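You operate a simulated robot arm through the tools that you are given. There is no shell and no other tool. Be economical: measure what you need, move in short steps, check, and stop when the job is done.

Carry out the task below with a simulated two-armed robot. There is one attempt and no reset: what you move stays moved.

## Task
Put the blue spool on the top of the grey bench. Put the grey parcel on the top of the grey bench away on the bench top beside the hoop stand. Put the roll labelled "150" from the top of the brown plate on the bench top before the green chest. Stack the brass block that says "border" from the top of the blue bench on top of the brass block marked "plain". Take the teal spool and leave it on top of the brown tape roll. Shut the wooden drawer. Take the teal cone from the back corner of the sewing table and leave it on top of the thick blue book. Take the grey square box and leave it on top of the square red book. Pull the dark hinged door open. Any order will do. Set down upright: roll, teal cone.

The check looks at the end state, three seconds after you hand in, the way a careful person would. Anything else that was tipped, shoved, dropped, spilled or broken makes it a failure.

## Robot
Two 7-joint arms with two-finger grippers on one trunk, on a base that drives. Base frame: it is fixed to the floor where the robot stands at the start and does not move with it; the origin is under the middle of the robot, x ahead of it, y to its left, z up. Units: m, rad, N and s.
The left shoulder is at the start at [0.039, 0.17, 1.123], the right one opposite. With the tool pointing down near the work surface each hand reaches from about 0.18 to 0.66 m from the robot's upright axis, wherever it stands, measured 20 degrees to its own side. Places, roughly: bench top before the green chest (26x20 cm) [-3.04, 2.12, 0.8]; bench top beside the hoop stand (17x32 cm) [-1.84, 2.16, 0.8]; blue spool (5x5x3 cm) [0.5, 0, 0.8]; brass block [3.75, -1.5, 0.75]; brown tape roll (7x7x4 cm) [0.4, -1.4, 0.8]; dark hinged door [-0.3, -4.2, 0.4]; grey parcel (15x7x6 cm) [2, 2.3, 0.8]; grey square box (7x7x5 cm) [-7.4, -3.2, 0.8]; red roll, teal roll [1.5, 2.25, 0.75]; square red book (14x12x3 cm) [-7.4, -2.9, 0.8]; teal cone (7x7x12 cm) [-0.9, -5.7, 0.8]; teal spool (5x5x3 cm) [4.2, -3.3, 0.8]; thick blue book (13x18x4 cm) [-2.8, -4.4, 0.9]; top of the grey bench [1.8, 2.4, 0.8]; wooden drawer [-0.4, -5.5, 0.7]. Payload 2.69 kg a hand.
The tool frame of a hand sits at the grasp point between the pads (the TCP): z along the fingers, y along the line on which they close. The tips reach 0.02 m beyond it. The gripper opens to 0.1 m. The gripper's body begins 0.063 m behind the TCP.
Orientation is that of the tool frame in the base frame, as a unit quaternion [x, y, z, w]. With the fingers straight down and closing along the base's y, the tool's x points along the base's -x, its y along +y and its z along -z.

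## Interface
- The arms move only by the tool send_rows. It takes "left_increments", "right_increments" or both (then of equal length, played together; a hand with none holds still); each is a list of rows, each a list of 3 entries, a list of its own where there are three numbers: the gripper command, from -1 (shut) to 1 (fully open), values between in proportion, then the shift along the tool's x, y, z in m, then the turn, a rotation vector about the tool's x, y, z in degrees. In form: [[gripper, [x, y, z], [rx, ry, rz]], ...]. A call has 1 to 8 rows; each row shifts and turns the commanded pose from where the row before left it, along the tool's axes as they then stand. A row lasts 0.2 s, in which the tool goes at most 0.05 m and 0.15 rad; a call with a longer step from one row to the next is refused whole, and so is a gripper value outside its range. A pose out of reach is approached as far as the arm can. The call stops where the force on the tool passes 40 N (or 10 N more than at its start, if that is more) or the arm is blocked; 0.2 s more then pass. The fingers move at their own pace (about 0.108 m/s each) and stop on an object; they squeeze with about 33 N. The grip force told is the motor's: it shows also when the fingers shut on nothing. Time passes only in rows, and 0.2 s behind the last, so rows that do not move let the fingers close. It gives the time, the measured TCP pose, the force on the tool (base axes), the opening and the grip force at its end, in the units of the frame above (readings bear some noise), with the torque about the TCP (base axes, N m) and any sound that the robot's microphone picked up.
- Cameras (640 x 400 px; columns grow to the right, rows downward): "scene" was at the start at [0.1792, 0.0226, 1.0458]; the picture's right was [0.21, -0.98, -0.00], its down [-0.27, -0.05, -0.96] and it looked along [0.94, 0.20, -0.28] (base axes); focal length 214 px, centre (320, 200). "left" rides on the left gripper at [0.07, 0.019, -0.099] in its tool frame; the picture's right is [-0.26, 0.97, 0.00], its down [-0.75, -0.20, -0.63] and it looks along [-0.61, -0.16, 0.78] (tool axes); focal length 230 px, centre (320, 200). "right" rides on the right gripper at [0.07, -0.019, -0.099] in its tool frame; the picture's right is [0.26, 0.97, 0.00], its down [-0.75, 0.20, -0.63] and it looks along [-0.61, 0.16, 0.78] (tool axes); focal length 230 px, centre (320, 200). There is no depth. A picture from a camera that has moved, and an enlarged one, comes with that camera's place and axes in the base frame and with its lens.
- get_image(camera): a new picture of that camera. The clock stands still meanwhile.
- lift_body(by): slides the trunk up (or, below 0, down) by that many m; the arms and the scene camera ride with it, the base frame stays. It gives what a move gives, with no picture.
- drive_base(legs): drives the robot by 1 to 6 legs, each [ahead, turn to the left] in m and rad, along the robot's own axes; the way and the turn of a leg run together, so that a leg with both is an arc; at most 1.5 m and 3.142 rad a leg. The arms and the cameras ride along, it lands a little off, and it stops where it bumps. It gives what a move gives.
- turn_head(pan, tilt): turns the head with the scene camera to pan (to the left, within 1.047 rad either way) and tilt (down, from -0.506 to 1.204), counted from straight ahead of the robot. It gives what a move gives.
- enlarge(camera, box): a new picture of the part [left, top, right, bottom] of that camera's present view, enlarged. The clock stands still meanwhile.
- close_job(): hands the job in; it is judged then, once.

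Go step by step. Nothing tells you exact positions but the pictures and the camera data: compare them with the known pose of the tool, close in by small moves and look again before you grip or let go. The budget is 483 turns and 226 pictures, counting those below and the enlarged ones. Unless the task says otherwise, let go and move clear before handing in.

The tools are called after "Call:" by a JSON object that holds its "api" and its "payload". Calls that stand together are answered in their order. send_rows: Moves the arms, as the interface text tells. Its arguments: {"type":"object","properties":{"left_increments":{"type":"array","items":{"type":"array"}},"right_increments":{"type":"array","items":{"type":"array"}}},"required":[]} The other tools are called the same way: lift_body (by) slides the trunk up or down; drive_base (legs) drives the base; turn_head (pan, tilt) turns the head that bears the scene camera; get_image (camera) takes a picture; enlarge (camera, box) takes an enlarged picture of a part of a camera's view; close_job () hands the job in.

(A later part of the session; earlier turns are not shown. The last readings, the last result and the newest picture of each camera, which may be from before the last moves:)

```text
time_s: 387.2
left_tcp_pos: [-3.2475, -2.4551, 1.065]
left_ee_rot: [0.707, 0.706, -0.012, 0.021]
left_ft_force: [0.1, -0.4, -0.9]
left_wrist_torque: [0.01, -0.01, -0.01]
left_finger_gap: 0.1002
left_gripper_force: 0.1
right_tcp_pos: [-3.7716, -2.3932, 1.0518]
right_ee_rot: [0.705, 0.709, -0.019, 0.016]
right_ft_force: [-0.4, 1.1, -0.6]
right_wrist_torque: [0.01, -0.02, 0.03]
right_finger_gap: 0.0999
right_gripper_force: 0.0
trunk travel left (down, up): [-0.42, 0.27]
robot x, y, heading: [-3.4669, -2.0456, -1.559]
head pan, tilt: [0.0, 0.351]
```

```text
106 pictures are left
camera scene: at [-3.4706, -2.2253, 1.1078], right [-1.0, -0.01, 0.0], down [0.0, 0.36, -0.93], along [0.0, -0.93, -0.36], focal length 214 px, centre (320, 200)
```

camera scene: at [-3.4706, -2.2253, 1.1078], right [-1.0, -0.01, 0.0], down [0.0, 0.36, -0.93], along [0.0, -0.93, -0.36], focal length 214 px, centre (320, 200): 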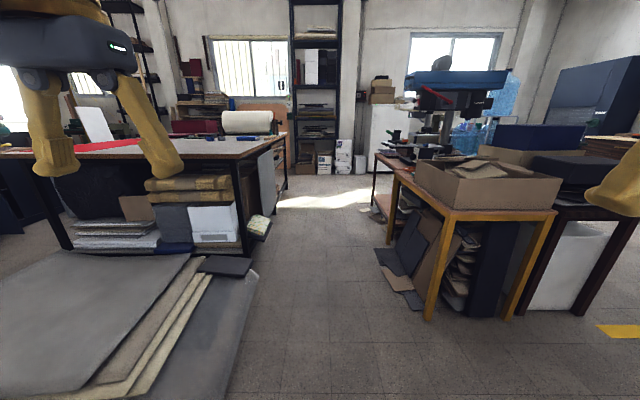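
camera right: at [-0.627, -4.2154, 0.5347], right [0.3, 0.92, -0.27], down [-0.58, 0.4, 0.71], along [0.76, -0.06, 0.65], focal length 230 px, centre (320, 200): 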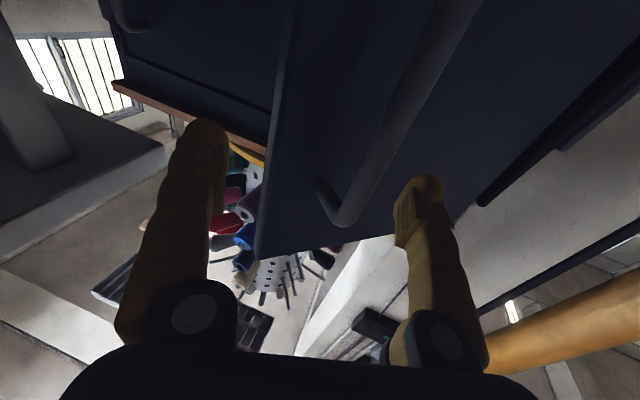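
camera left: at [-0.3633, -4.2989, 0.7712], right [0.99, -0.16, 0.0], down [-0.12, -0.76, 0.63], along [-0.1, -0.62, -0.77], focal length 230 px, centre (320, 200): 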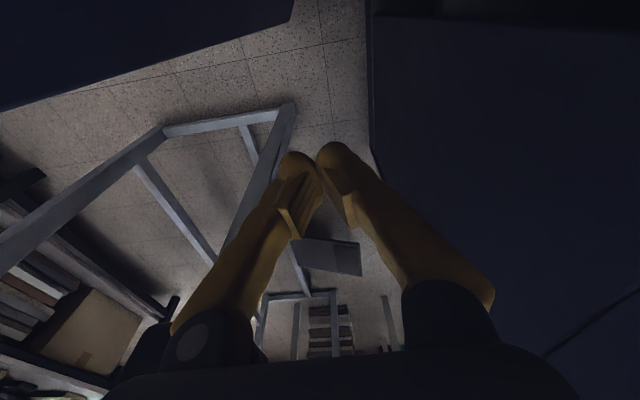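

The aisle (x≈−3.95…−3.05) is open. I'll drive south to y≈−4.3 and look at the blue book on the left.

Call:
{"api": "drive_base", "payload": {"legs": [[0, -0.02], [1.5, 0], [0.85, 0]]}}

Call:
{"api": "turn_head", "payload": {"pan": 0.7, "tilt": 0.5}}

Call:
{"api": "get_image", "payload": {"camera": "scene"}}

```text
time_s: 399.1
left_tcp_pos: [-3.2905, -4.8029, 1.0709]
left_ee_rot: [0.712, 0.702, -0.018, 0.025]
left_ft_force: [0.2, 0.2, 0.0]
left_wrist_torque: [0.05, -0.01, -0.01]
left_finger_gap: 0.1002
left_gripper_force: 0.1
right_tcp_pos: [-3.8135, -4.7347, 1.0569]
right_ee_rot: [0.71, 0.704, -0.026, 0.021]
right_ft_force: [-0.2, -0.3, 0.6]
right_wrist_torque: [0.03, -0.01, 0.02]
right_finger_gap: 0.1002
right_gripper_force: 0.1
trunk travel left (down, up): [-0.42, 0.27]
robot x, y, heading: [-3.513, -4.4071, -1.584]
head pan, tilt: [0.0, 0.351]
```

```text
time_s: 400.2
left_tcp_pos: [-3.2893, -4.7863, 1.0767]
left_ee_rot: [0.712, 0.701, -0.024, 0.032]
left_ft_force: [-0.6, 0.6, 0.5]
left_wrist_torque: [-0.01, -0.02, 0.01]
left_finger_gap: 0.0998
left_gripper_force: 0.0
right_tcp_pos: [-3.8124, -4.7144, 1.0541]
right_ee_rot: [0.71, 0.704, -0.021, 0.018]
right_ft_force: [-0.3, 0.9, 0.2]
right_wrist_torque: [0.0, 0.0, -0.02]
right_finger_gap: 0.0999
right_gripper_force: 0.0
trunk travel left (down, up): [-0.42, 0.27]
robot x, y, heading: [-3.5096, -4.4103, -1.582]
head pan, tilt: [0.7, 0.499]
```

```text
105 pictures are left
camera scene: at [-3.4525, -4.5633, 1.0946], right [-0.77, -0.64, -0.01], down [-0.3, 0.38, -0.87], along [0.56, -0.67, -0.49], focal length 214 px, centre (320, 200)
```

scene: 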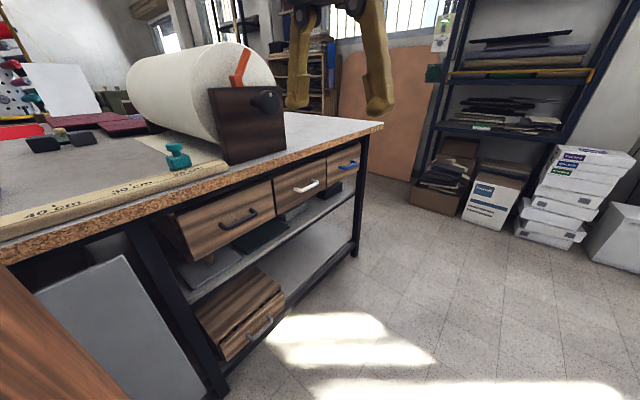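

South passage is visible between the table end (y≈−5.7) and the wall rack (y≈−6.65). I'll drive there and face east.

Call:
{"api": "drive_base", "payload": {"legs": [[1.3, 0], [0.38, 0], [0, 1.58]]}}

Call:
{"api": "turn_head", "payload": {"pan": 0.1, "tilt": 0.4}}

Call:
{"api": "get_image", "payload": {"camera": "scene"}}

```text
time_s: 412.7
left_tcp_pos: [-3.165, -5.8766, 1.0754]
left_ee_rot: [0.019, 0.999, 0.006, 0.039]
left_ft_force: [0.1, -0.7, 0.2]
left_wrist_torque: [-0.02, 0.02, 0.02]
left_finger_gap: 0.0999
left_gripper_force: 0.0
right_tcp_pos: [-3.2478, -6.3974, 1.0559]
right_ee_rot: [0.016, 0.999, -0.002, 0.032]
right_ft_force: [0.6, 0.0, 0.0]
right_wrist_torque: [0.03, 0.0, -0.01]
right_finger_gap: 0.1001
right_gripper_force: 0.0
trunk travel left (down, up): [-0.42, 0.27]
robot x, y, heading: [-3.5489, -6.0985, -0.028]
head pan, tilt: [0.7, 0.499]
```

```text
time_s: 413.7
left_tcp_pos: [-3.1811, -5.8776, 1.0821]
left_ee_rot: [0.019, 0.999, 0.007, 0.047]
left_ft_force: [-0.3, -0.7, 0.3]
left_wrist_torque: [0.01, 0.01, 0.01]
left_finger_gap: 0.1005
left_gripper_force: 0.1
right_tcp_pos: [-3.2729, -6.3979, 1.0451]
right_ee_rot: [0.015, 1.0, -0.001, 0.009]
right_ft_force: [-0.1, 0.3, -0.5]
right_wrist_torque: [-0.01, -0.01, -0.04]
right_finger_gap: 0.0998
right_gripper_force: 0.1
trunk travel left (down, up): [-0.42, 0.27]
robot x, y, heading: [-3.5499, -6.0975, -0.029]
head pan, tilt: [0.099, 0.4]
```

```text
104 pictures are left
camera scene: at [-3.3674, -6.0888, 1.1032], right [0.07, -1.0, 0.0], down [-0.4, -0.03, -0.91], along [0.91, 0.07, -0.4], focal length 214 px, centre (320, 200)
```

scene: 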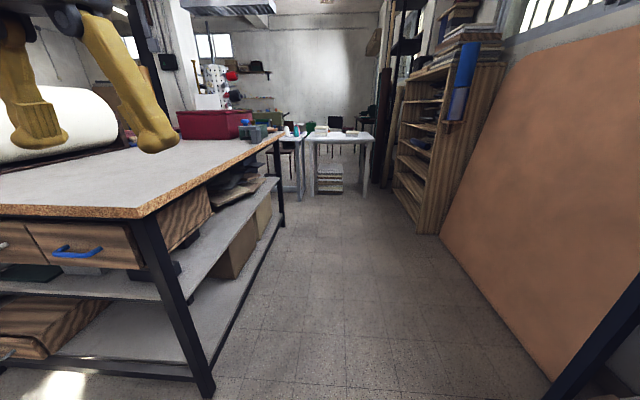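

Call:
{"api": "drive_base", "payload": {"legs": [[0, -0.06], [1.5, 0]]}}

Call:
{"api": "turn_head", "payload": {"pan": 0.2, "tilt": 0.4}}

Call:
{"api": "get_image", "payload": {"camera": "scene"}}

```text
time_s: 414.5
left_tcp_pos: [-3.2185, -5.8853, 1.0698]
left_ee_rot: [0.036, 0.999, 0.005, 0.025]
left_ft_force: [-0.3, 0.8, 0.1]
left_wrist_torque: [-0.03, -0.06, -0.01]
left_finger_gap: 0.1004
left_gripper_force: 0.1
right_tcp_pos: [-3.3018, -6.4155, 1.048]
right_ee_rot: [0.029, 0.999, -0.02, 0.016]
right_ft_force: [0.1, 0.0, 1.2]
right_wrist_torque: [-0.03, -0.04, -0.03]
right_finger_gap: 0.0999
right_gripper_force: 0.0
trunk travel left (down, up): [-0.42, 0.27]
robot x, y, heading: [-3.5515, -6.0959, -0.065]
head pan, tilt: [0.099, 0.4]
stopped in leg 1: the robot was blocked; the commanded pose is now the measured one
```

```text
time_s: 415.2
left_tcp_pos: [-3.2156, -5.8875, 1.0706]
left_ee_rot: [0.037, 0.999, 0.005, 0.026]
left_ft_force: [-0.4, 0.1, 0.3]
left_wrist_torque: [-0.01, 0.01, -0.03]
left_finger_gap: 0.1001
left_gripper_force: 0.1
right_tcp_pos: [-3.3003, -6.4175, 1.048]
right_ee_rot: [0.029, 0.999, -0.02, 0.015]
right_ft_force: [0.4, 0.0, -0.5]
right_wrist_torque: [-0.02, 0.02, -0.01]
right_finger_gap: 0.1
right_gripper_force: 0.0
trunk travel left (down, up): [-0.42, 0.27]
robot x, y, heading: [-3.5487, -6.0912, -0.064]
head pan, tilt: [0.201, 0.4]
```

```text
103 pictures are left
camera scene: at [-3.3679, -6.085, 1.1032], right [0.13, -0.99, 0.0], down [-0.4, -0.05, -0.91], along [0.91, 0.12, -0.4], focal length 214 px, centre (320, 200)
```

scene: 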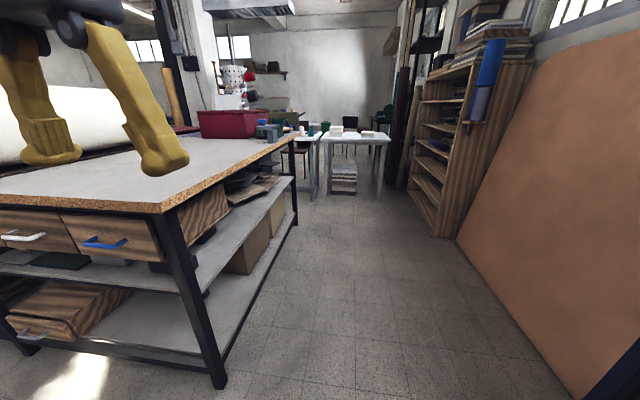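

Call:
{"api": "send_rows", "payload": {"right_increments": [[1, [-0.04, 0, 0], [0, 1.8, 0]], [1, [-0.04, 0, 0], [0, 0, 0]], [1, [-0.04, 0, 0], [0, 0, 0]]], "left_increments": [[1, [-0.03, 0, 0], [0, 3, 0]], [1, [-0.03, 0, 0], [0, 0, 0]], [1, [-0.03, 0, 0.03], [0, 0, 0]]]}}

Call:
{"api": "drive_base", "payload": {"legs": [[1.5, 0]]}}

Call:
{"api": "get_image", "payload": {"camera": "scene"}}

```text
time_s: 416.0
left_tcp_pos: [-3.1144, -5.8937, 1.0675]
left_ee_rot: [0.037, 0.999, 0.006, 0.031]
left_ft_force: [-0.1, -0.2, -0.3]
left_wrist_torque: [-0.01, 0.06, 0.01]
left_finger_gap: 0.1
left_gripper_force: 0.1
right_tcp_pos: [-3.1937, -6.4146, 1.0536]
right_ee_rot: [0.031, 0.999, -0.01, 0.001]
right_ft_force: [1.4, -0.4, -0.9]
right_wrist_torque: [-0.02, 0.04, 0.02]
right_finger_gap: 0.1
right_gripper_force: 0.0
trunk travel left (down, up): [-0.42, 0.27]
robot x, y, heading: [-3.5499, -6.0931, -0.062]
head pan, tilt: [0.201, 0.4]
```

```text
time_s: 423.4
left_tcp_pos: [-1.6253, -6.0034, 1.0673]
left_ee_rot: [0.043, 0.999, 0.006, 0.03]
left_ft_force: [-0.2, 0.5, -0.2]
left_wrist_torque: [-0.01, 0.02, -0.01]
left_finger_gap: 0.0998
left_gripper_force: 0.1
right_tcp_pos: [-1.708, -6.5225, 1.0539]
right_ee_rot: [0.036, 0.999, -0.011, 0.002]
right_ft_force: [-0.4, -0.2, 0.3]
right_wrist_torque: [0.0, -0.01, 0.0]
right_finger_gap: 0.0999
right_gripper_force: 0.0
trunk travel left (down, up): [-0.42, 0.27]
robot x, y, heading: [-2.0621, -6.2082, -0.076]
head pan, tilt: [0.201, 0.4]
```

```text
102 pictures are left
camera scene: at [-1.8772, -6.1919, 1.1032], right [0.12, -0.99, 0.0], down [-0.4, -0.05, -0.91], along [0.91, 0.12, -0.4], focal length 214 px, centre (320, 200)
```

scene: 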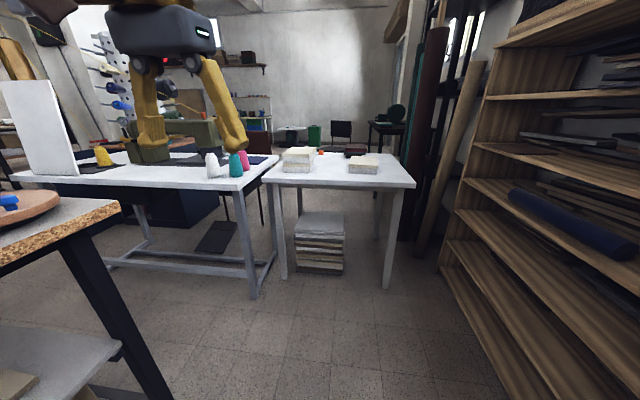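

Now I see the sewing table's corner with white, teal and pink cones, and a second white table. I'll zoom in.

Call:
{"api": "enlarge", "payload": {"camera": "scene", "box": [190, 120, 290, 190]}}

Call:
{"api": "enlarge", "payload": {"camera": "scene", "box": [250, 110, 430, 230]}}

```text
5.71 times, centred on (240, 155) of scene
camera zoom: at [-1.8772, -6.1919, 1.1032], right [0.12, -0.99, 0.0], down [-0.4, -0.05, -0.91], along [0.91, 0.12, -0.4], focal length 1226 px, centre (777, 457)
```

zoom: 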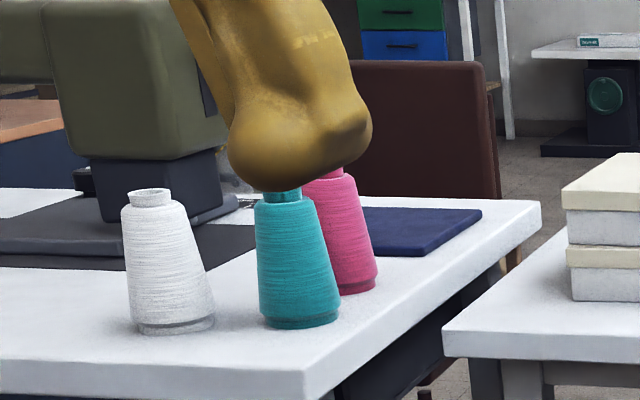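

```text
3.33 times, centred on (340, 170) of scene
camera zoom: at [-1.8772, -6.1919, 1.1032], right [0.12, -0.99, 0.0], down [-0.4, -0.05, -0.91], along [0.91, 0.12, -0.4], focal length 715 px, centre (253, 300)
```

zoom: 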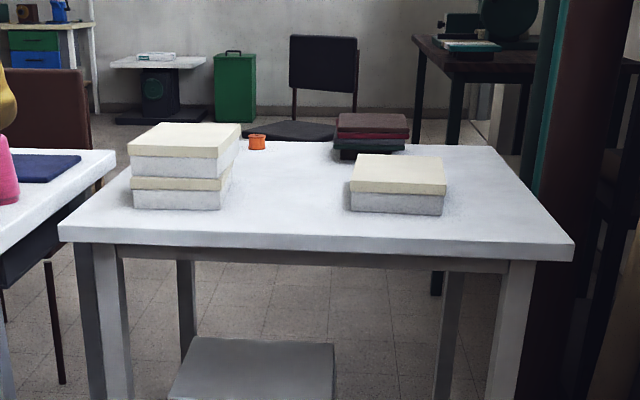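

Call:
{"api": "drive_base", "payload": {"legs": [[0, 0.4]]}}

Call:
{"api": "drive_base", "payload": {"legs": [[0.68, 0]]}}

Call:
{"api": "turn_head", "payload": {"pan": 0.2, "tilt": 0.65}}

Call:
{"api": "get_image", "payload": {"camera": "scene"}}

Call:
{"api": "get_image", "payload": {"camera": "left"}}

```text
time_s: 424.2
left_tcp_pos: [-1.69, -5.985, 1.0893]
left_ee_rot: [0.023, 0.998, 0.007, 0.058]
left_ft_force: [-0.6, 0.2, 0.3]
left_wrist_torque: [0.06, -0.1, 0.0]
left_finger_gap: 0.0999
left_gripper_force: 0.1
right_tcp_pos: [-1.7547, -6.5109, 1.0683]
right_ee_rot: [0.022, 0.999, -0.022, 0.022]
right_ft_force: [-1.2, -1.2, -0.1]
right_wrist_torque: [0.03, -0.09, -0.02]
right_finger_gap: 0.1
right_gripper_force: 0.0
trunk travel left (down, up): [-0.42, 0.27]
robot x, y, heading: [-2.0587, -6.2007, -0.041]
head pan, tilt: [0.201, 0.4]
stopped in leg 1: the robot was blocked; the commanded pose is now the measured one
```

```text
time_s: 427.9
left_tcp_pos: [-1.0182, -6.0086, 1.0869]
left_ee_rot: [0.021, 0.998, 0.006, 0.054]
left_ft_force: [0.2, 0.5, -0.1]
left_wrist_torque: [-0.03, -0.01, 0.02]
left_finger_gap: 0.1
left_gripper_force: 0.1
right_tcp_pos: [-1.0802, -6.5331, 1.0669]
right_ee_rot: [0.02, 0.999, -0.022, 0.019]
right_ft_force: [0.2, 0.4, 0.5]
right_wrist_torque: [0.04, 0.02, -0.01]
right_finger_gap: 0.1
right_gripper_force: 0.0
trunk travel left (down, up): [-0.42, 0.27]
robot x, y, heading: [-1.3881, -6.227, -0.038]
head pan, tilt: [0.201, 0.4]
```

```text
time_s: 428.7
left_tcp_pos: [-1.0389, -6.0079, 1.0866]
left_ee_rot: [0.02, 0.998, 0.007, 0.053]
left_ft_force: [0.3, -0.7, -1.0]
left_wrist_torque: [0.03, -0.01, -0.01]
left_finger_gap: 0.0999
left_gripper_force: 0.1
right_tcp_pos: [-1.098, -6.5328, 1.0714]
right_ee_rot: [0.018, 0.999, -0.022, 0.027]
right_ft_force: [-0.1, 0.4, 0.3]
right_wrist_torque: [0.02, -0.02, 0.01]
right_finger_gap: 0.1001
right_gripper_force: 0.2
trunk travel left (down, up): [-0.42, 0.27]
robot x, y, heading: [-1.3941, -6.2249, -0.039]
head pan, tilt: [0.201, 0.649]
```

```text
99 pictures are left
camera scene: at [-1.2181, -6.21, 1.0811], right [0.17, -0.99, 0.0], down [-0.61, -0.1, -0.79], along [0.78, 0.13, -0.62], focal length 214 px, centre (320, 200)
```

scene: 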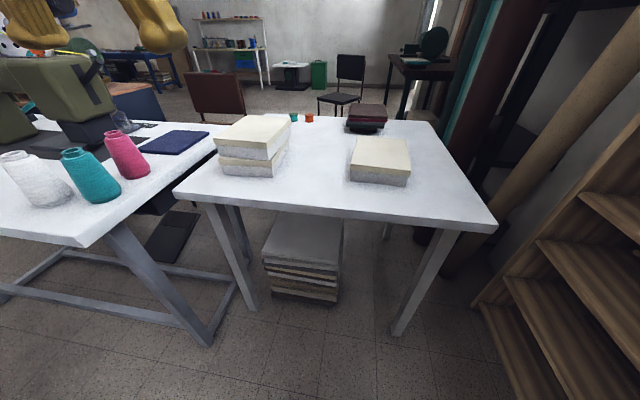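

```text
98 pictures are left
camera left: at [-1.1169, -5.9874, 1.178], right [0.3, 0.95, 0.04], down [0.67, -0.24, 0.7], along [0.68, -0.18, -0.71], focal length 230 px, centre (320, 200)
```

left: 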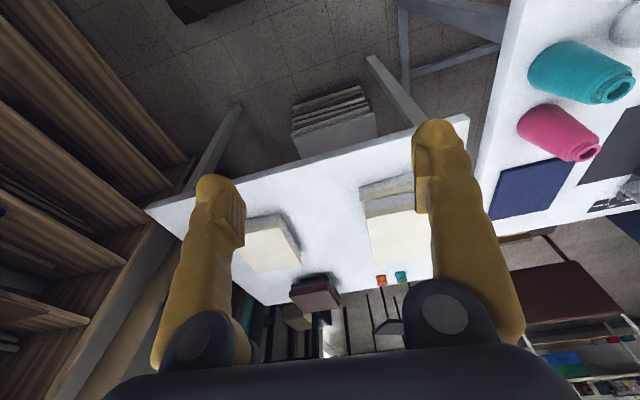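

I'm in front of the second table; cone is at about (−0.898, −5.635). The earlier turn didn't complete. I'll restore the hands and retry turning left.

Call:
{"api": "send_rows", "payload": {"right_increments": [[1, [0, 0, 0], [0, 3, 0]], [1, [-0.04, 0, 0], [0, 0, 0]], [1, [-0.04, 0, 0.02], [0, 0, 0]]], "left_increments": [[1, [0, 0, 0], [0, 6, 0]], [1, [-0.03, 0, 0.02], [0, 0, 0]], [1, [-0.03, 0, 0.02], [0, 0, 0]]]}}

Call:
{"api": "drive_base", "payload": {"legs": [[-0.25, 0], [0, 0.75]]}}

```text
time_s: 429.5
left_tcp_pos: [-0.9705, -6.0103, 1.0539]
left_ee_rot: [0.02, 1.0, 0.01, 0.012]
left_ft_force: [0.1, 0.1, 0.1]
left_wrist_torque: [0.04, 0.0, -0.03]
left_finger_gap: 0.1002
left_gripper_force: 0.0
right_tcp_pos: [-1.0151, -6.5373, 1.0523]
right_ee_rot: [0.02, 1.0, -0.022, -0.001]
right_ft_force: [-0.1, 0.2, -0.5]
right_wrist_torque: [0.02, 0.03, 0.02]
right_finger_gap: 0.0999
right_gripper_force: 0.0
trunk travel left (down, up): [-0.42, 0.27]
robot x, y, heading: [-1.3926, -6.2235, -0.038]
head pan, tilt: [0.201, 0.649]
```

```text
time_s: 433.3
left_tcp_pos: [-1.4761, -5.7768, 1.0549]
left_ee_rot: [-0.339, 0.941, 0.011, 0.009]
left_ft_force: [0.4, 1.0, 0.6]
left_wrist_torque: [-0.04, 0.01, 0.0]
left_finger_gap: 0.0998
left_gripper_force: 0.1
right_tcp_pos: [-1.1572, -6.1986, 1.0523]
right_ee_rot: [-0.34, 0.94, -0.02, 0.008]
right_ft_force: [0.1, 0.0, 0.6]
right_wrist_torque: [0.0, -0.05, 0.0]
right_finger_gap: 0.0999
right_gripper_force: 0.1
trunk travel left (down, up): [-0.42, 0.27]
robot x, y, heading: [-1.6392, -6.2228, 0.693]
head pan, tilt: [0.201, 0.649]
```

Call:
{"api": "drive_base", "payload": {"legs": [[0.4, 0]]}}

Call:
{"api": "drive_base", "payload": {"legs": [[0, -0.35]]}}

Call:
{"api": "get_image", "payload": {"camera": "left"}}

Call:
{"api": "turn_head", "payload": {"pan": 0.3, "tilt": 0.65}}

Call:
{"api": "get_image", "payload": {"camera": "scene"}}

```text
time_s: 435.8
left_tcp_pos: [-1.182, -5.5287, 1.0596]
left_ee_rot: [-0.34, 0.94, 0.014, 0.014]
left_ft_force: [-0.2, 0.5, 0.4]
left_wrist_torque: [0.0, 0.05, 0.0]
left_finger_gap: 0.1
left_gripper_force: 0.1
right_tcp_pos: [-0.8623, -5.9497, 1.0591]
right_ee_rot: [-0.34, 0.94, -0.018, 0.016]
right_ft_force: [-0.2, 0.0, 0.6]
right_wrist_torque: [0.02, -0.01, -0.02]
right_finger_gap: 0.0999
right_gripper_force: 0.0
trunk travel left (down, up): [-0.42, 0.27]
robot x, y, heading: [-1.3301, -5.9639, 0.697]
head pan, tilt: [0.201, 0.649]
```

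```text
time_s: 437.3
left_tcp_pos: [-1.0611, -5.6131, 1.0663]
left_ee_rot: [-0.173, 0.985, 0.013, 0.025]
left_ft_force: [0.2, -0.7, -0.4]
left_wrist_torque: [0.01, 0.03, 0.0]
left_finger_gap: 0.1001
left_gripper_force: 0.0
right_tcp_pos: [-0.9024, -6.1162, 1.0654]
right_ee_rot: [-0.174, 0.984, -0.019, 0.02]
right_ft_force: [-0.7, 0.1, 0.8]
right_wrist_torque: [0.04, -0.04, 0.01]
right_finger_gap: 0.0999
right_gripper_force: 0.1
trunk travel left (down, up): [-0.42, 0.27]
robot x, y, heading: [-1.3358, -5.9581, 0.351]
head pan, tilt: [0.201, 0.649]
```

```text
97 pictures are left
camera left: at [-1.1365, -5.6221, 1.1628], right [-0.09, 1.0, 0.03], down [0.74, 0.04, 0.67], along [0.66, 0.08, -0.75], focal length 230 px, centre (320, 200)
```

left: 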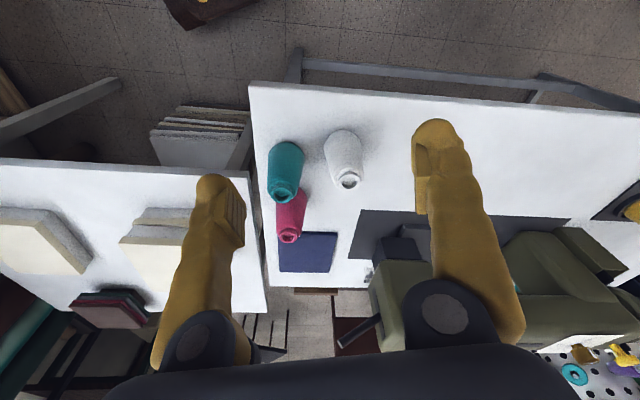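

```text
time_s: 438.0
left_tcp_pos: [-1.0774, -5.6184, 1.0733]
left_ee_rot: [-0.173, 0.984, 0.016, 0.034]
left_ft_force: [-0.8, -0.4, 0.8]
left_wrist_torque: [0.01, -0.06, 0.02]
left_finger_gap: 0.1001
left_gripper_force: 0.1
right_tcp_pos: [-0.9195, -6.1242, 1.0702]
right_ee_rot: [-0.172, 0.984, -0.017, 0.029]
right_ft_force: [-0.5, -0.4, 0.3]
right_wrist_torque: [0.03, -0.03, 0.01]
right_finger_gap: 0.0999
right_gripper_force: 0.2
trunk travel left (down, up): [-0.42, 0.27]
robot x, y, heading: [-1.335, -5.9577, 0.353]
head pan, tilt: [0.3, 0.649]
```

```text
96 pictures are left
camera scene: at [-1.1846, -5.8741, 1.0812], right [0.61, -0.79, 0.0], down [-0.49, -0.37, -0.79], along [0.62, 0.48, -0.62], focal length 214 px, centre (320, 200)
```

scene: 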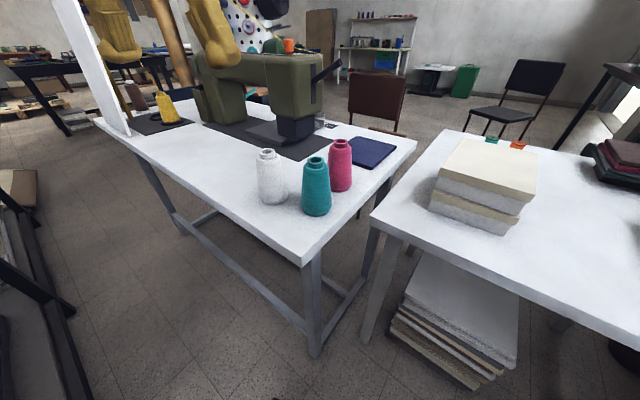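

Teal cone top: (−0.907, −5.651, 0.892); the white one lies 10 cm north and the pink one 10 cm east. I'll turn the left wrist so the fingers close along NE–SW, clear of both.

Call:
{"api": "send_rows", "payload": {"left_increments": [[1, [0, 0, 0], [1.1, 4.1, 0]], [1, [0, 0, 0], [0, 0, 8.3]], [1, [0, 0, 0], [0, 0, 8.3]], [1, [0, 0, 0], [0, 0, 8.3]], [1, [0, 0, 0], [0, 0, 8.3]], [1, [0, 0, 0], [0, 0, 8.3]], [1, [0, 0, 0], [0, 0, 8.3]], [1, [0, 0, 0], [0, 0, 8.3]]]}}

Call:
{"api": "send_rows", "payload": {"left_increments": [[1, [-0.0388, 0.0203, 0], [0, 0, 0]], [1, [-0.0388, 0.0203, 0], [0, 0, 0]], [1, [-0.0388, 0.0203, 0], [0, 0, 0]], [1, [-0.0388, 0.0203, 0], [0, 0, 0]], [1, [0, 0, 0.03], [0, 0, 0]]]}}

Call:
{"api": "get_image", "payload": {"camera": "left"}}

Call:
{"api": "get_image", "payload": {"camera": "scene"}}

```text
time_s: 439.8
left_tcp_pos: [-1.0769, -5.6185, 1.0727]
left_ee_rot: [0.329, 0.944, -0.002, 0.0]
left_ft_force: [-0.5, -0.1, -0.2]
left_wrist_torque: [0.0, -0.01, -0.01]
left_finger_gap: 0.1
left_gripper_force: 0.1
right_tcp_pos: [-0.9173, -6.1233, 1.0701]
right_ee_rot: [-0.173, 0.984, -0.017, 0.028]
right_ft_force: [0.7, 0.7, 0.1]
right_wrist_torque: [-0.01, 0.03, -0.02]
right_finger_gap: 0.0998
right_gripper_force: 0.1
trunk travel left (down, up): [-0.42, 0.27]
robot x, y, heading: [-1.3352, -5.9596, 0.351]
head pan, tilt: [0.3, 0.649]
```

```text
time_s: 441.0
left_tcp_pos: [-0.9048, -5.6499, 1.0443]
left_ee_rot: [0.328, 0.945, -0.002, 0.001]
left_ft_force: [0.6, 0.2, -0.3]
left_wrist_torque: [0.0, 0.02, 0.0]
left_finger_gap: 0.1
left_gripper_force: 0.0
right_tcp_pos: [-0.9176, -6.123, 1.0697]
right_ee_rot: [-0.173, 0.984, -0.017, 0.028]
right_ft_force: [-0.3, 0.7, 0.2]
right_wrist_torque: [-0.02, -0.03, 0.03]
right_finger_gap: 0.1
right_gripper_force: 0.1
trunk travel left (down, up): [-0.42, 0.27]
robot x, y, heading: [-1.334, -5.9579, 0.35]
head pan, tilt: [0.3, 0.649]
```

```text
95 pictures are left
camera left: at [-0.9471, -5.5919, 1.1427], right [0.8, 0.6, 0.0], down [0.47, -0.62, 0.63], along [0.38, -0.51, -0.78], focal length 230 px, centre (320, 200)
```

left: 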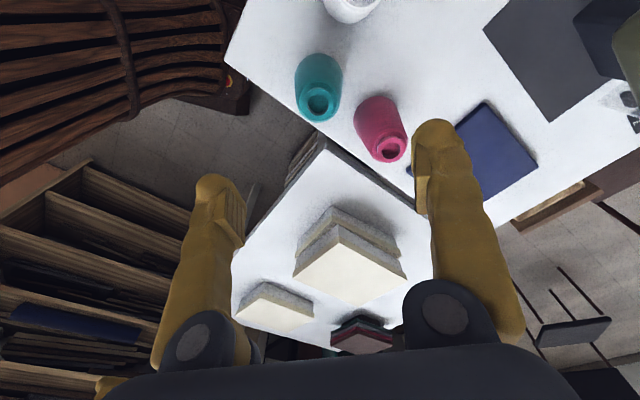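

```text
94 pictures are left
camera scene: at [-1.1828, -5.873, 1.0808], right [0.61, -0.79, 0.0], down [-0.49, -0.37, -0.79], along [0.62, 0.48, -0.62], focal length 214 px, centre (320, 200)
```

scene: 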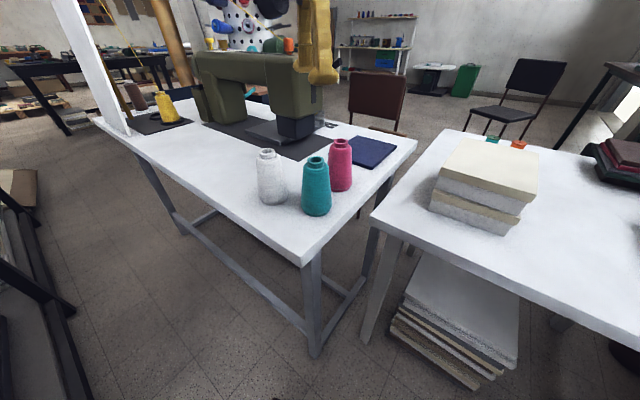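

Centred to within a few mm. (I also spot the open wooden drawer on the table's east side.) Lowering to just above the cones.

Call:
{"api": "send_rows", "payload": {"left_increments": [[1, [0, 0, 0.04], [0, 0, 0]], [1, [0, 0, 0.04], [0, 0, 0]], [1, [0, 0, 0.03], [0, 0, 0]], [1, [0, 0, 0], [0, 0, 0]]]}}

Call:
{"api": "get_image", "payload": {"camera": "left"}}

```text
time_s: 442.0
left_tcp_pos: [-0.9041, -5.6516, 0.932]
left_ee_rot: [0.327, 0.945, -0.002, 0.0]
left_ft_force: [-0.5, -1.1, 0.6]
left_wrist_torque: [-0.02, -0.03, 0.0]
left_finger_gap: 0.1
left_gripper_force: 0.0
right_tcp_pos: [-0.9179, -6.1218, 1.0709]
right_ee_rot: [-0.172, 0.984, -0.017, 0.028]
right_ft_force: [-0.3, 0.1, 0.4]
right_wrist_torque: [0.04, -0.01, -0.02]
right_finger_gap: 0.0998
right_gripper_force: 0.1
trunk travel left (down, up): [-0.42, 0.27]
robot x, y, heading: [-1.3333, -5.9558, 0.355]
head pan, tilt: [0.3, 0.649]
```

```text
93 pictures are left
camera left: at [-0.9479, -5.5939, 1.0319], right [0.8, 0.6, 0.0], down [0.47, -0.62, 0.63], along [0.38, -0.51, -0.78], focal length 230 px, centre (320, 200)
```

left: 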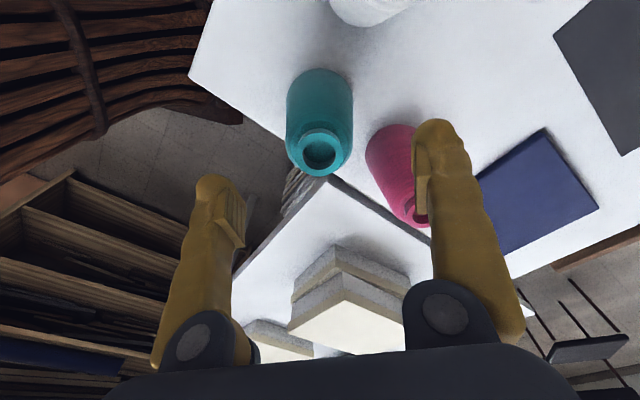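

Call:
{"api": "send_rows", "payload": {"left_increments": [[0.8, [0, 0, 0.03], [0, 0, 0]], [0.8, [0, 0, 0.03], [0, 0, 0]], [0.8, [0, 0, 0.025], [0, 0, 0]], [-1, [0, 0, 0], [0, 0, 0]], [-1, [0, 0, 0], [0, 0, 0]]]}}

Call:
{"api": "get_image", "payload": {"camera": "left"}}

```text
time_s: 443.2
left_tcp_pos: [-0.9025, -5.6493, 0.8482]
left_ee_rot: [0.327, 0.945, -0.002, 0.0]
left_ft_force: [0.4, 0.1, -0.6]
left_wrist_torque: [-0.01, -0.01, 0.0]
left_finger_gap: 0.055
left_gripper_force: 32.9
right_tcp_pos: [-0.9174, -6.123, 1.0704]
right_ee_rot: [-0.173, 0.984, -0.017, 0.028]
right_ft_force: [-0.1, -0.7, -0.3]
right_wrist_torque: [0.04, 0.01, -0.01]
right_finger_gap: 0.1001
right_gripper_force: 0.0
trunk travel left (down, up): [-0.42, 0.27]
robot x, y, heading: [-1.3349, -5.96, 0.35]
head pan, tilt: [0.3, 0.649]
```

```text
92 pictures are left
camera left: at [-0.9461, -5.5923, 0.9476], right [0.8, 0.6, 0.0], down [0.47, -0.62, 0.63], along [0.38, -0.51, -0.78], focal length 230 px, centre (320, 200)
```

left: 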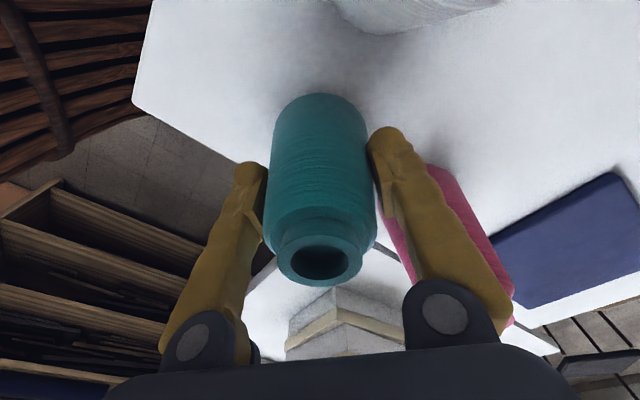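

Gripped. I'll lift it well clear, draw the hand in a little, then back out the way I came.

Call:
{"api": "send_rows", "payload": {"left_increments": [[-1, [0, 0, -0.03], [0, 0, 0]], [-1, [0, 0, -0.045], [0, 0, 0]], [-1, [0, 0, -0.045], [0, 0, 0]], [-1, [0, 0, -0.045], [0, 0, 0]], [-1, [0, 0, -0.04], [0, 0, 0]], [-1, [0.046, -0.018, 0], [0, 0, 0]], [-1, [0.046, -0.018, 0], [0, 0, 0]]], "right_increments": [[1, [0, 0, 0], [1, 4, 0]], [1, [0, 0, 0], [0, 0, 0]], [1, [0, 0, 0], [0, 0, 0]], [1, [0, 0, 0], [0, 0, 0]], [1, [0, 0, 0], [0, 0, 0]], [1, [0, 0, 0], [0, 0, 0]], [1, [0, 0, 0], [0, 0, 0]]]}}

Call:
{"api": "get_image", "payload": {"camera": "scene"}}

```text
time_s: 444.8
left_tcp_pos: [-0.9988, -5.6219, 1.0499]
left_ee_rot: [0.327, 0.945, -0.002, 0.001]
left_ft_force: [0.1, -0.1, -0.9]
left_wrist_torque: [-0.02, -0.01, 0.04]
left_finger_gap: 0.0552
left_gripper_force: 33.2
right_tcp_pos: [-0.9183, -6.1226, 1.07]
right_ee_rot: [-0.173, 0.984, -0.033, -0.004]
right_ft_force: [-0.6, -0.2, -0.2]
right_wrist_torque: [-0.02, -0.03, 0.01]
right_finger_gap: 0.0995
right_gripper_force: 0.0
trunk travel left (down, up): [-0.42, 0.27]
robot x, y, heading: [-1.3326, -5.9616, 0.353]
head pan, tilt: [0.3, 0.649]
```

```text
91 pictures are left
camera scene: at [-1.1834, -5.8732, 1.081], right [0.61, -0.79, 0.0], down [-0.49, -0.37, -0.79], along [0.62, 0.48, -0.62], focal length 214 px, centre (320, 200)
```

scene: 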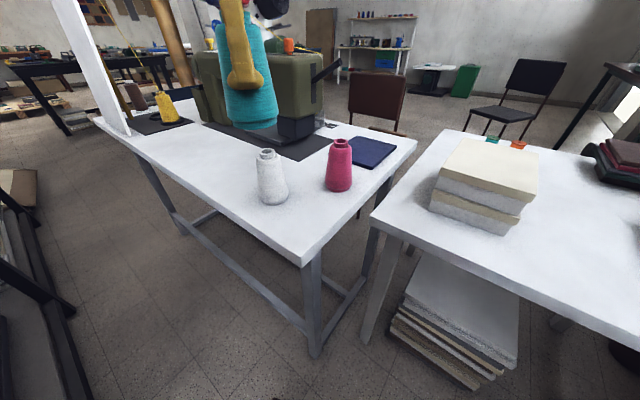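

Call:
{"api": "drive_base", "payload": {"legs": [[-0.35, 0]]}}

Call:
{"api": "drive_base", "payload": {"legs": [[0, -0.4]]}}

```text
time_s: 447.1
left_tcp_pos: [-1.3344, -5.7461, 1.0501]
left_ee_rot: [0.329, 0.944, 0.0, 0.002]
left_ft_force: [-0.5, -0.1, -1.1]
left_wrist_torque: [0.01, -0.02, 0.0]
left_finger_gap: 0.0555
left_gripper_force: 33.4
right_tcp_pos: [-1.2548, -6.2467, 1.0696]
right_ee_rot: [-0.17, 0.985, -0.031, -0.004]
right_ft_force: [0.7, -0.6, 0.3]
right_wrist_torque: [0.01, -0.03, 0.01]
right_finger_gap: 0.1001
right_gripper_force: 0.1
trunk travel left (down, up): [-0.42, 0.27]
robot x, y, heading: [-1.6663, -6.0829, 0.355]
head pan, tilt: [0.3, 0.649]
```

```text
time_s: 448.7
left_tcp_pos: [-1.2429, -5.906, 1.057]
left_ee_rot: [0.513, 0.858, 0.002, 0.007]
left_ft_force: [-0.1, 0.1, -1.5]
left_wrist_torque: [0.02, -0.01, -0.02]
left_finger_gap: 0.0549
left_gripper_force: 33.0
right_tcp_pos: [-1.3698, -6.3972, 1.0736]
right_ee_rot: [0.031, 0.999, -0.028, -0.003]
right_ft_force: [0.2, 0.3, -0.6]
right_wrist_torque: [0.01, 0.02, 0.0]
right_finger_gap: 0.0999
right_gripper_force: 0.0
trunk travel left (down, up): [-0.42, 0.27]
robot x, y, heading: [-1.6694, -6.0817, -0.06]
head pan, tilt: [0.3, 0.649]
```

Call:
{"api": "drive_base", "payload": {"legs": [[-1.5, 0], [-0.37, 0], [0, -1.52]]}}

```text
time_s: 462.1
left_tcp_pos: [-3.3888, -6.3719, 1.0639]
left_ee_rot: [0.966, 0.26, -0.006, 0.014]
left_ft_force: [-0.2, -0.2, -0.8]
left_wrist_torque: [0.0, -0.03, -0.01]
left_finger_gap: 0.0549
left_gripper_force: 33.0
right_tcp_pos: [-3.8827, -6.2592, 1.0782]
right_ee_rot: [0.719, 0.694, -0.025, -0.017]
right_ft_force: [-0.3, -0.3, 0.1]
right_wrist_torque: [0.03, -0.01, -0.02]
right_finger_gap: 0.0999
right_gripper_force: 0.0
trunk travel left (down, up): [-0.42, 0.27]
robot x, y, heading: [-3.5702, -5.965, -1.601]
head pan, tilt: [0.3, 0.649]
```

Call:
{"api": "drive_base", "payload": {"legs": [[-1.45, 0]]}}

Call:
{"api": "drive_base", "payload": {"legs": [[0, 0.8]]}}

Call:
{"api": "turn_head", "payload": {"pan": 0.5, "tilt": 0.5}}

Call:
{"api": "get_image", "payload": {"camera": "scene"}}

```text
time_s: 462.9
left_tcp_pos: [-3.388, -6.3129, 1.0805]
left_ee_rot: [0.965, 0.259, -0.013, 0.039]
left_ft_force: [-0.5, 1.5, -0.9]
left_wrist_torque: [-0.06, -0.01, 0.01]
left_finger_gap: 0.0548
left_gripper_force: 32.7
right_tcp_pos: [-3.8855, -6.1978, 1.0668]
right_ee_rot: [0.716, 0.697, -0.007, -0.041]
right_ft_force: [0.3, 1.4, 0.9]
right_wrist_torque: [-0.11, 0.08, 0.02]
right_finger_gap: 0.1002
right_gripper_force: 0.0
trunk travel left (down, up): [-0.42, 0.27]
robot x, y, heading: [-3.567, -5.9651, -1.594]
head pan, tilt: [0.3, 0.649]
stopped in leg 1: the robot was blocked; the commanded pose is now the measured one
```

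```text
time_s: 463.9
left_tcp_pos: [-3.3671, -6.2636, 1.0727]
left_ee_rot: [0.957, 0.289, -0.007, 0.024]
left_ft_force: [0.6, -0.7, -0.6]
left_wrist_torque: [-0.05, 0.0, 0.0]
left_finger_gap: 0.055
left_gripper_force: 33.2
right_tcp_pos: [-3.8823, -6.2221, 1.0757]
right_ee_rot: [0.681, 0.73, -0.032, -0.042]
right_ft_force: [-0.7, 1.0, 0.6]
right_wrist_torque: [-0.06, 0.04, 0.02]
right_finger_gap: 0.0999
right_gripper_force: 0.0
trunk travel left (down, up): [-0.42, 0.27]
robot x, y, heading: [-3.5692, -5.9648, -1.544]
head pan, tilt: [0.3, 0.649]
stopped in leg 1: the robot was blocked; the commanded pose is now the measured one
```

```text
time_s: 464.6
left_tcp_pos: [-3.3674, -6.2674, 1.0736]
left_ee_rot: [0.957, 0.29, -0.005, 0.023]
left_ft_force: [-0.2, -0.5, -1.3]
left_wrist_torque: [0.0, 0.03, -0.01]
left_finger_gap: 0.0553
left_gripper_force: 32.9
right_tcp_pos: [-3.8832, -6.2242, 1.0759]
right_ee_rot: [0.681, 0.731, -0.031, -0.042]
right_ft_force: [-0.1, 0.3, -1.1]
right_wrist_torque: [0.01, 0.0, 0.0]
right_finger_gap: 0.1
right_gripper_force: 0.1
trunk travel left (down, up): [-0.42, 0.27]
robot x, y, heading: [-3.5681, -5.9655, -1.535]
head pan, tilt: [0.499, 0.499]
```

```text
90 pictures are left
camera scene: at [-3.5208, -6.1295, 1.0942], right [-0.86, -0.51, -0.01], down [-0.24, 0.43, -0.87], along [0.44, -0.75, -0.49], focal length 214 px, centre (320, 200)
```

scene: 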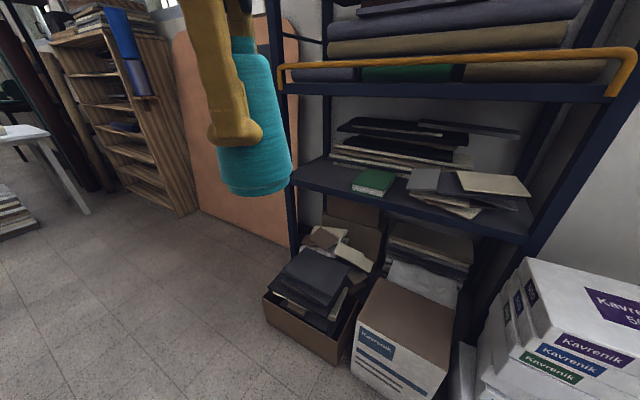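

Something touches the rear right (west side). I'll turn slightly right so that the rear swings east, then reverse north.

Call:
{"api": "drive_base", "payload": {"legs": [[0, -0.16]]}}

Call:
{"api": "drive_base", "payload": {"legs": [[-0.5, 0]]}}

```text
time_s: 465.4
left_tcp_pos: [-3.385, -6.2296, 1.0641]
left_ee_rot: [0.965, 0.264, 0.0, -0.003]
left_ft_force: [-0.4, 0.4, 0.1]
left_wrist_torque: [-0.03, -0.08, -0.04]
left_finger_gap: 0.0548
left_gripper_force: 32.8
right_tcp_pos: [-3.9095, -6.2001, 1.0856]
right_ee_rot: [0.691, 0.72, -0.033, -0.054]
right_ft_force: [-0.5, 0.1, -0.1]
right_wrist_torque: [-0.05, -0.01, -0.01]
right_finger_gap: 0.1001
right_gripper_force: 0.1
trunk travel left (down, up): [-0.42, 0.27]
robot x, y, heading: [-3.5698, -5.9674, -1.583]
head pan, tilt: [0.499, 0.499]
stopped in leg 1: the robot was blocked; the commanded pose is now the measured one
```

```text
time_s: 468.4
left_tcp_pos: [-3.3763, -5.7287, 1.0637]
left_ee_rot: [0.965, 0.263, -0.002, -0.003]
left_ft_force: [-0.6, -0.3, -1.4]
left_wrist_torque: [-0.03, 0.0, 0.01]
left_finger_gap: 0.0545
left_gripper_force: 32.8
right_tcp_pos: [-3.8993, -5.6975, 1.0854]
right_ee_rot: [0.689, 0.721, -0.036, -0.054]
right_ft_force: [-0.9, 0.3, 0.3]
right_wrist_torque: [-0.03, -0.01, 0.0]
right_finger_gap: 0.1
right_gripper_force: 0.1
trunk travel left (down, up): [-0.42, 0.27]
robot x, y, heading: [-3.5602, -5.4637, -1.586]
head pan, tilt: [0.499, 0.499]
```

Reversing works now. I'll extend the hands forward again and continue north.

Call:
{"api": "send_rows", "payload": {"right_increments": [[1, [0, 0, 0], [-7.2, -1.6, 0]], [1, [-0.04, 0, 0], [0, 0, 0]], [1, [-0.04, 0, 0], [0, 0, 0]], [1, [-0.04, 0, 0], [0, 0, 0]]], "left_increments": [[-1, [-0.021, 0.034, 0], [0, 0, 0]], [-1, [-0.021, 0.034, 0], [0, 0, 0]], [-1, [-0.021, 0.034, 0], [0, 0, 0]], [-1, [0, 0, 0], [0, 0, 0]]]}}

Call:
{"api": "drive_base", "payload": {"legs": [[-0.95, 0]]}}

Call:
{"api": "turn_head", "payload": {"pan": 1.0, "tilt": 0.45}}

Call:
{"api": "get_image", "payload": {"camera": "scene"}}

```text
time_s: 469.4
left_tcp_pos: [-3.38, -5.8311, 1.068]
left_ee_rot: [0.964, 0.264, -0.004, 0.004]
left_ft_force: [0.2, -0.2, -0.3]
left_wrist_torque: [-0.01, 0.0, 0.0]
left_finger_gap: 0.0547
left_gripper_force: 33.0
right_tcp_pos: [-3.8965, -5.808, 1.0931]
right_ee_rot: [0.692, 0.722, -0.005, 0.004]
right_ft_force: [0.8, 0.1, -0.2]
right_wrist_torque: [0.02, 0.02, -0.02]
right_finger_gap: 0.0999
right_gripper_force: 0.1
right hand out of reach, approached as far as the arm can: row 1
trunk travel left (down, up): [-0.42, 0.27]
robot x, y, heading: [-3.5661, -5.4609, -1.589]
head pan, tilt: [0.499, 0.499]
```

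```text
time_s: 474.3
left_tcp_pos: [-3.3682, -4.8885, 1.068]
left_ee_rot: [0.962, 0.272, -0.004, 0.005]
left_ft_force: [-0.5, 0.6, -1.3]
left_wrist_torque: [0.0, 0.03, 0.01]
left_finger_gap: 0.0546
left_gripper_force: 33.0
right_tcp_pos: [-3.8858, -4.8729, 1.0926]
right_ee_rot: [0.686, 0.728, -0.005, 0.004]
right_ft_force: [-0.6, 0.4, -0.4]
right_wrist_torque: [-0.02, 0.0, 0.03]
right_finger_gap: 0.1
right_gripper_force: 0.0
trunk travel left (down, up): [-0.42, 0.27]
robot x, y, heading: [-3.5566, -4.5229, -1.568]
head pan, tilt: [0.499, 0.499]
```

```text
time_s: 475.2
left_tcp_pos: [-3.3674, -4.874, 1.0729]
left_ee_rot: [0.962, 0.273, -0.005, 0.012]
left_ft_force: [0.6, -0.5, -0.9]
left_wrist_torque: [0.03, 0.01, 0.0]
left_finger_gap: 0.0548
left_gripper_force: 32.5
right_tcp_pos: [-3.8849, -4.8581, 1.098]
right_ee_rot: [0.686, 0.727, -0.01, 0.01]
right_ft_force: [0.0, 0.1, -0.5]
right_wrist_torque: [0.03, 0.0, 0.0]
right_finger_gap: 0.1003
right_gripper_force: 0.1
trunk travel left (down, up): [-0.42, 0.27]
robot x, y, heading: [-3.5586, -4.5235, -1.569]
head pan, tilt: [1.0, 0.45]
```

```text
89 pictures are left
camera scene: at [-3.48, -4.6586, 1.0991], right [-0.54, -0.84, -0.02], down [-0.37, 0.25, -0.9], along [0.76, -0.48, -0.44], focal length 214 px, centre (320, 200)
```

scene: 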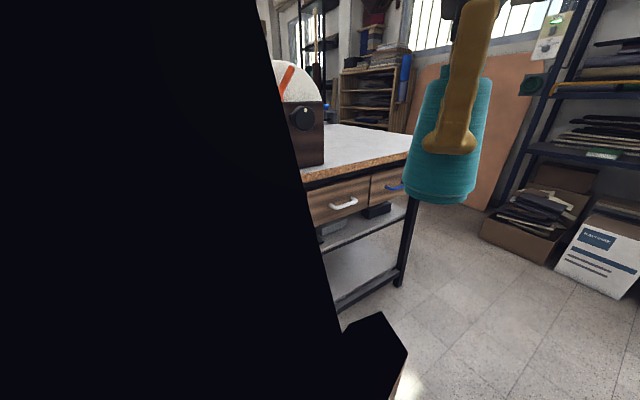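

Call:
{"api": "drive_base", "payload": {"legs": [[0, 1.3]]}}

Call:
{"api": "turn_head", "payload": {"pan": 0.4, "tilt": 0.5}}

Call:
{"api": "get_image", "payload": {"camera": "scene"}}

```text
time_s: 476.1
left_tcp_pos: [-3.3597, -4.8318, 1.0838]
left_ee_rot: [0.959, 0.283, -0.012, 0.025]
left_ft_force: [0.2, 1.2, 0.1]
left_wrist_torque: [-0.05, 0.0, 0.0]
left_finger_gap: 0.0547
left_gripper_force: 33.0
right_tcp_pos: [-3.8752, -4.8241, 1.0953]
right_ee_rot: [0.676, 0.736, -0.006, 0.007]
right_ft_force: [-0.4, 0.1, 1.2]
right_wrist_torque: [-0.08, -0.01, 0.03]
right_finger_gap: 0.0999
right_gripper_force: 0.0
trunk travel left (down, up): [-0.42, 0.27]
robot x, y, heading: [-3.5621, -4.5219, -1.539]
head pan, tilt: [1.0, 0.45]
stopped in leg 1: the robot was blocked; the commanded pose is now the measured one
```

```text
time_s: 477.1
left_tcp_pos: [-3.3593, -4.834, 1.0838]
left_ee_rot: [0.958, 0.284, -0.011, 0.026]
left_ft_force: [-0.2, 0.3, -1.0]
left_wrist_torque: [-0.03, 0.01, -0.03]
left_finger_gap: 0.0545
left_gripper_force: 33.1
right_tcp_pos: [-3.8773, -4.8272, 1.0957]
right_ee_rot: [0.676, 0.737, -0.005, 0.006]
right_ft_force: [-0.2, -0.5, 0.6]
right_wrist_torque: [0.02, -0.03, -0.01]
right_finger_gap: 0.1
right_gripper_force: 0.1
trunk travel left (down, up): [-0.42, 0.27]
robot x, y, heading: [-3.557, -4.519, -1.539]
head pan, tilt: [0.4, 0.499]
```

```text
88 pictures are left
camera scene: at [-3.5178, -4.69, 1.0943], right [-0.91, -0.41, -0.01], down [-0.2, 0.45, -0.87], along [0.36, -0.79, -0.49], focal length 214 px, centre (320, 200)
```

scene: 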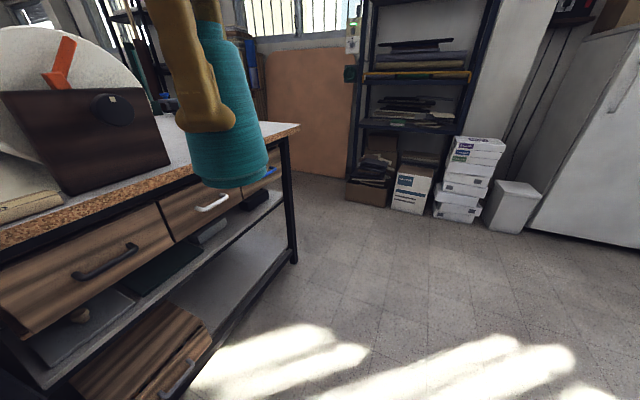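

The rear is close to cardboard on the west side, so instead of facing east I'll shimmy closer to the table and work over the left side, the book lying at about (−2.8, −4.4).

Call:
{"api": "drive_base", "payload": {"legs": [[0.3, -0.25]]}}

Call:
{"api": "drive_base", "payload": {"legs": [[-0.62, 0]]}}

Call:
{"api": "drive_base", "payload": {"legs": [[0, 0.3]]}}

Call:
{"api": "get_image", "payload": {"camera": "left"}}

```text
time_s: 479.1
left_tcp_pos: [-3.4708, -5.1682, 1.0827]
left_ee_rot: [0.986, 0.165, -0.013, 0.023]
left_ft_force: [-0.2, 0.3, -1.1]
left_wrist_torque: [0.06, -0.01, -0.02]
left_finger_gap: 0.0545
left_gripper_force: 32.9
right_tcp_pos: [-3.9703, -5.0389, 1.1008]
right_ee_rot: [0.761, 0.649, -0.016, 0.013]
right_ft_force: [0.4, -0.6, 0.3]
right_wrist_torque: [0.03, 0.01, 0.0]
right_finger_gap: 0.1
right_gripper_force: 0.1
trunk travel left (down, up): [-0.42, 0.27]
robot x, y, heading: [-3.5824, -4.8161, -1.786]
head pan, tilt: [0.4, 0.499]
```

```text
time_s: 482.6
left_tcp_pos: [-3.332, -4.5459, 1.088]
left_ee_rot: [0.986, 0.163, -0.017, 0.032]
left_ft_force: [0.1, -0.2, -0.8]
left_wrist_torque: [0.0, -0.01, 0.03]
left_finger_gap: 0.0547
left_gripper_force: 32.8
right_tcp_pos: [-3.83, -4.4092, 1.0923]
right_ee_rot: [0.762, 0.647, 0.0, 0.001]
right_ft_force: [0.3, 0.2, 0.4]
right_wrist_torque: [-0.01, -0.02, 0.03]
right_finger_gap: 0.1
right_gripper_force: 0.1
trunk travel left (down, up): [-0.42, 0.27]
robot x, y, heading: [-3.45, -4.2125, -1.79]
head pan, tilt: [0.4, 0.499]
```

```text
time_s: 483.5
left_tcp_pos: [-3.315, -4.4975, 1.0788]
left_ee_rot: [0.98, 0.2, -0.018, 0.007]
left_ft_force: [-0.2, 1.0, -0.6]
left_wrist_torque: [0.01, -0.03, -0.01]
left_finger_gap: 0.0546
left_gripper_force: 32.7
right_tcp_pos: [-3.8173, -4.3777, 1.0843]
right_ee_rot: [0.742, 0.67, 0.014, -0.022]
right_ft_force: [-0.3, -0.5, 0.4]
right_wrist_torque: [0.0, 0.0, 0.01]
right_finger_gap: 0.1004
right_gripper_force: 0.1
trunk travel left (down, up): [-0.42, 0.27]
robot x, y, heading: [-3.449, -4.2078, -1.736]
head pan, tilt: [0.4, 0.499]
stopped in leg 1: the robot was blocked; the commanded pose is now the measured one
```

```text
87 pictures are left
camera left: at [-3.2391, -4.4848, 1.1771], right [0.14, -0.99, 0.02], down [-0.75, -0.1, 0.66], along [-0.65, -0.11, -0.75], focal length 230 px, centre (320, 200)
```

left: 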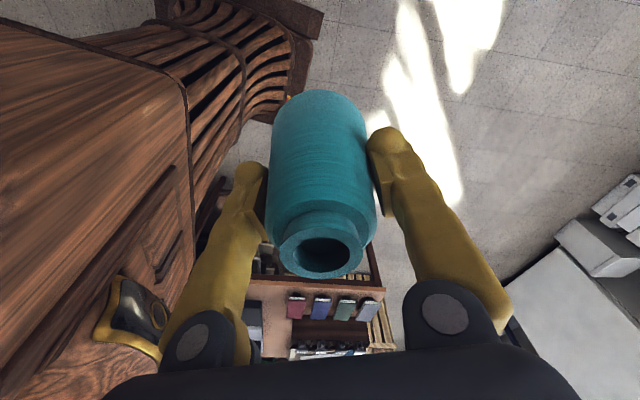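

Call:
{"api": "drive_base", "payload": {"legs": [[0, 0.3]]}}

```text
time_s: 484.9
left_tcp_pos: [-3.2331, -4.4405, 1.085]
left_ee_rot: [0.941, 0.337, -0.007, 0.009]
left_ft_force: [0.0, 0.7, -1.5]
left_wrist_torque: [-0.01, -0.04, 0.01]
left_finger_gap: 0.0542
left_gripper_force: 32.9
right_tcp_pos: [-3.7481, -4.4805, 1.0908]
right_ee_rot: [0.636, 0.771, 0.014, -0.013]
right_ft_force: [0.4, -0.8, -0.1]
right_wrist_torque: [-0.01, -0.04, -0.01]
right_finger_gap: 0.0999
right_gripper_force: 0.0
trunk travel left (down, up): [-0.42, 0.27]
robot x, y, heading: [-3.4528, -4.208, -1.438]
head pan, tilt: [0.4, 0.499]
```

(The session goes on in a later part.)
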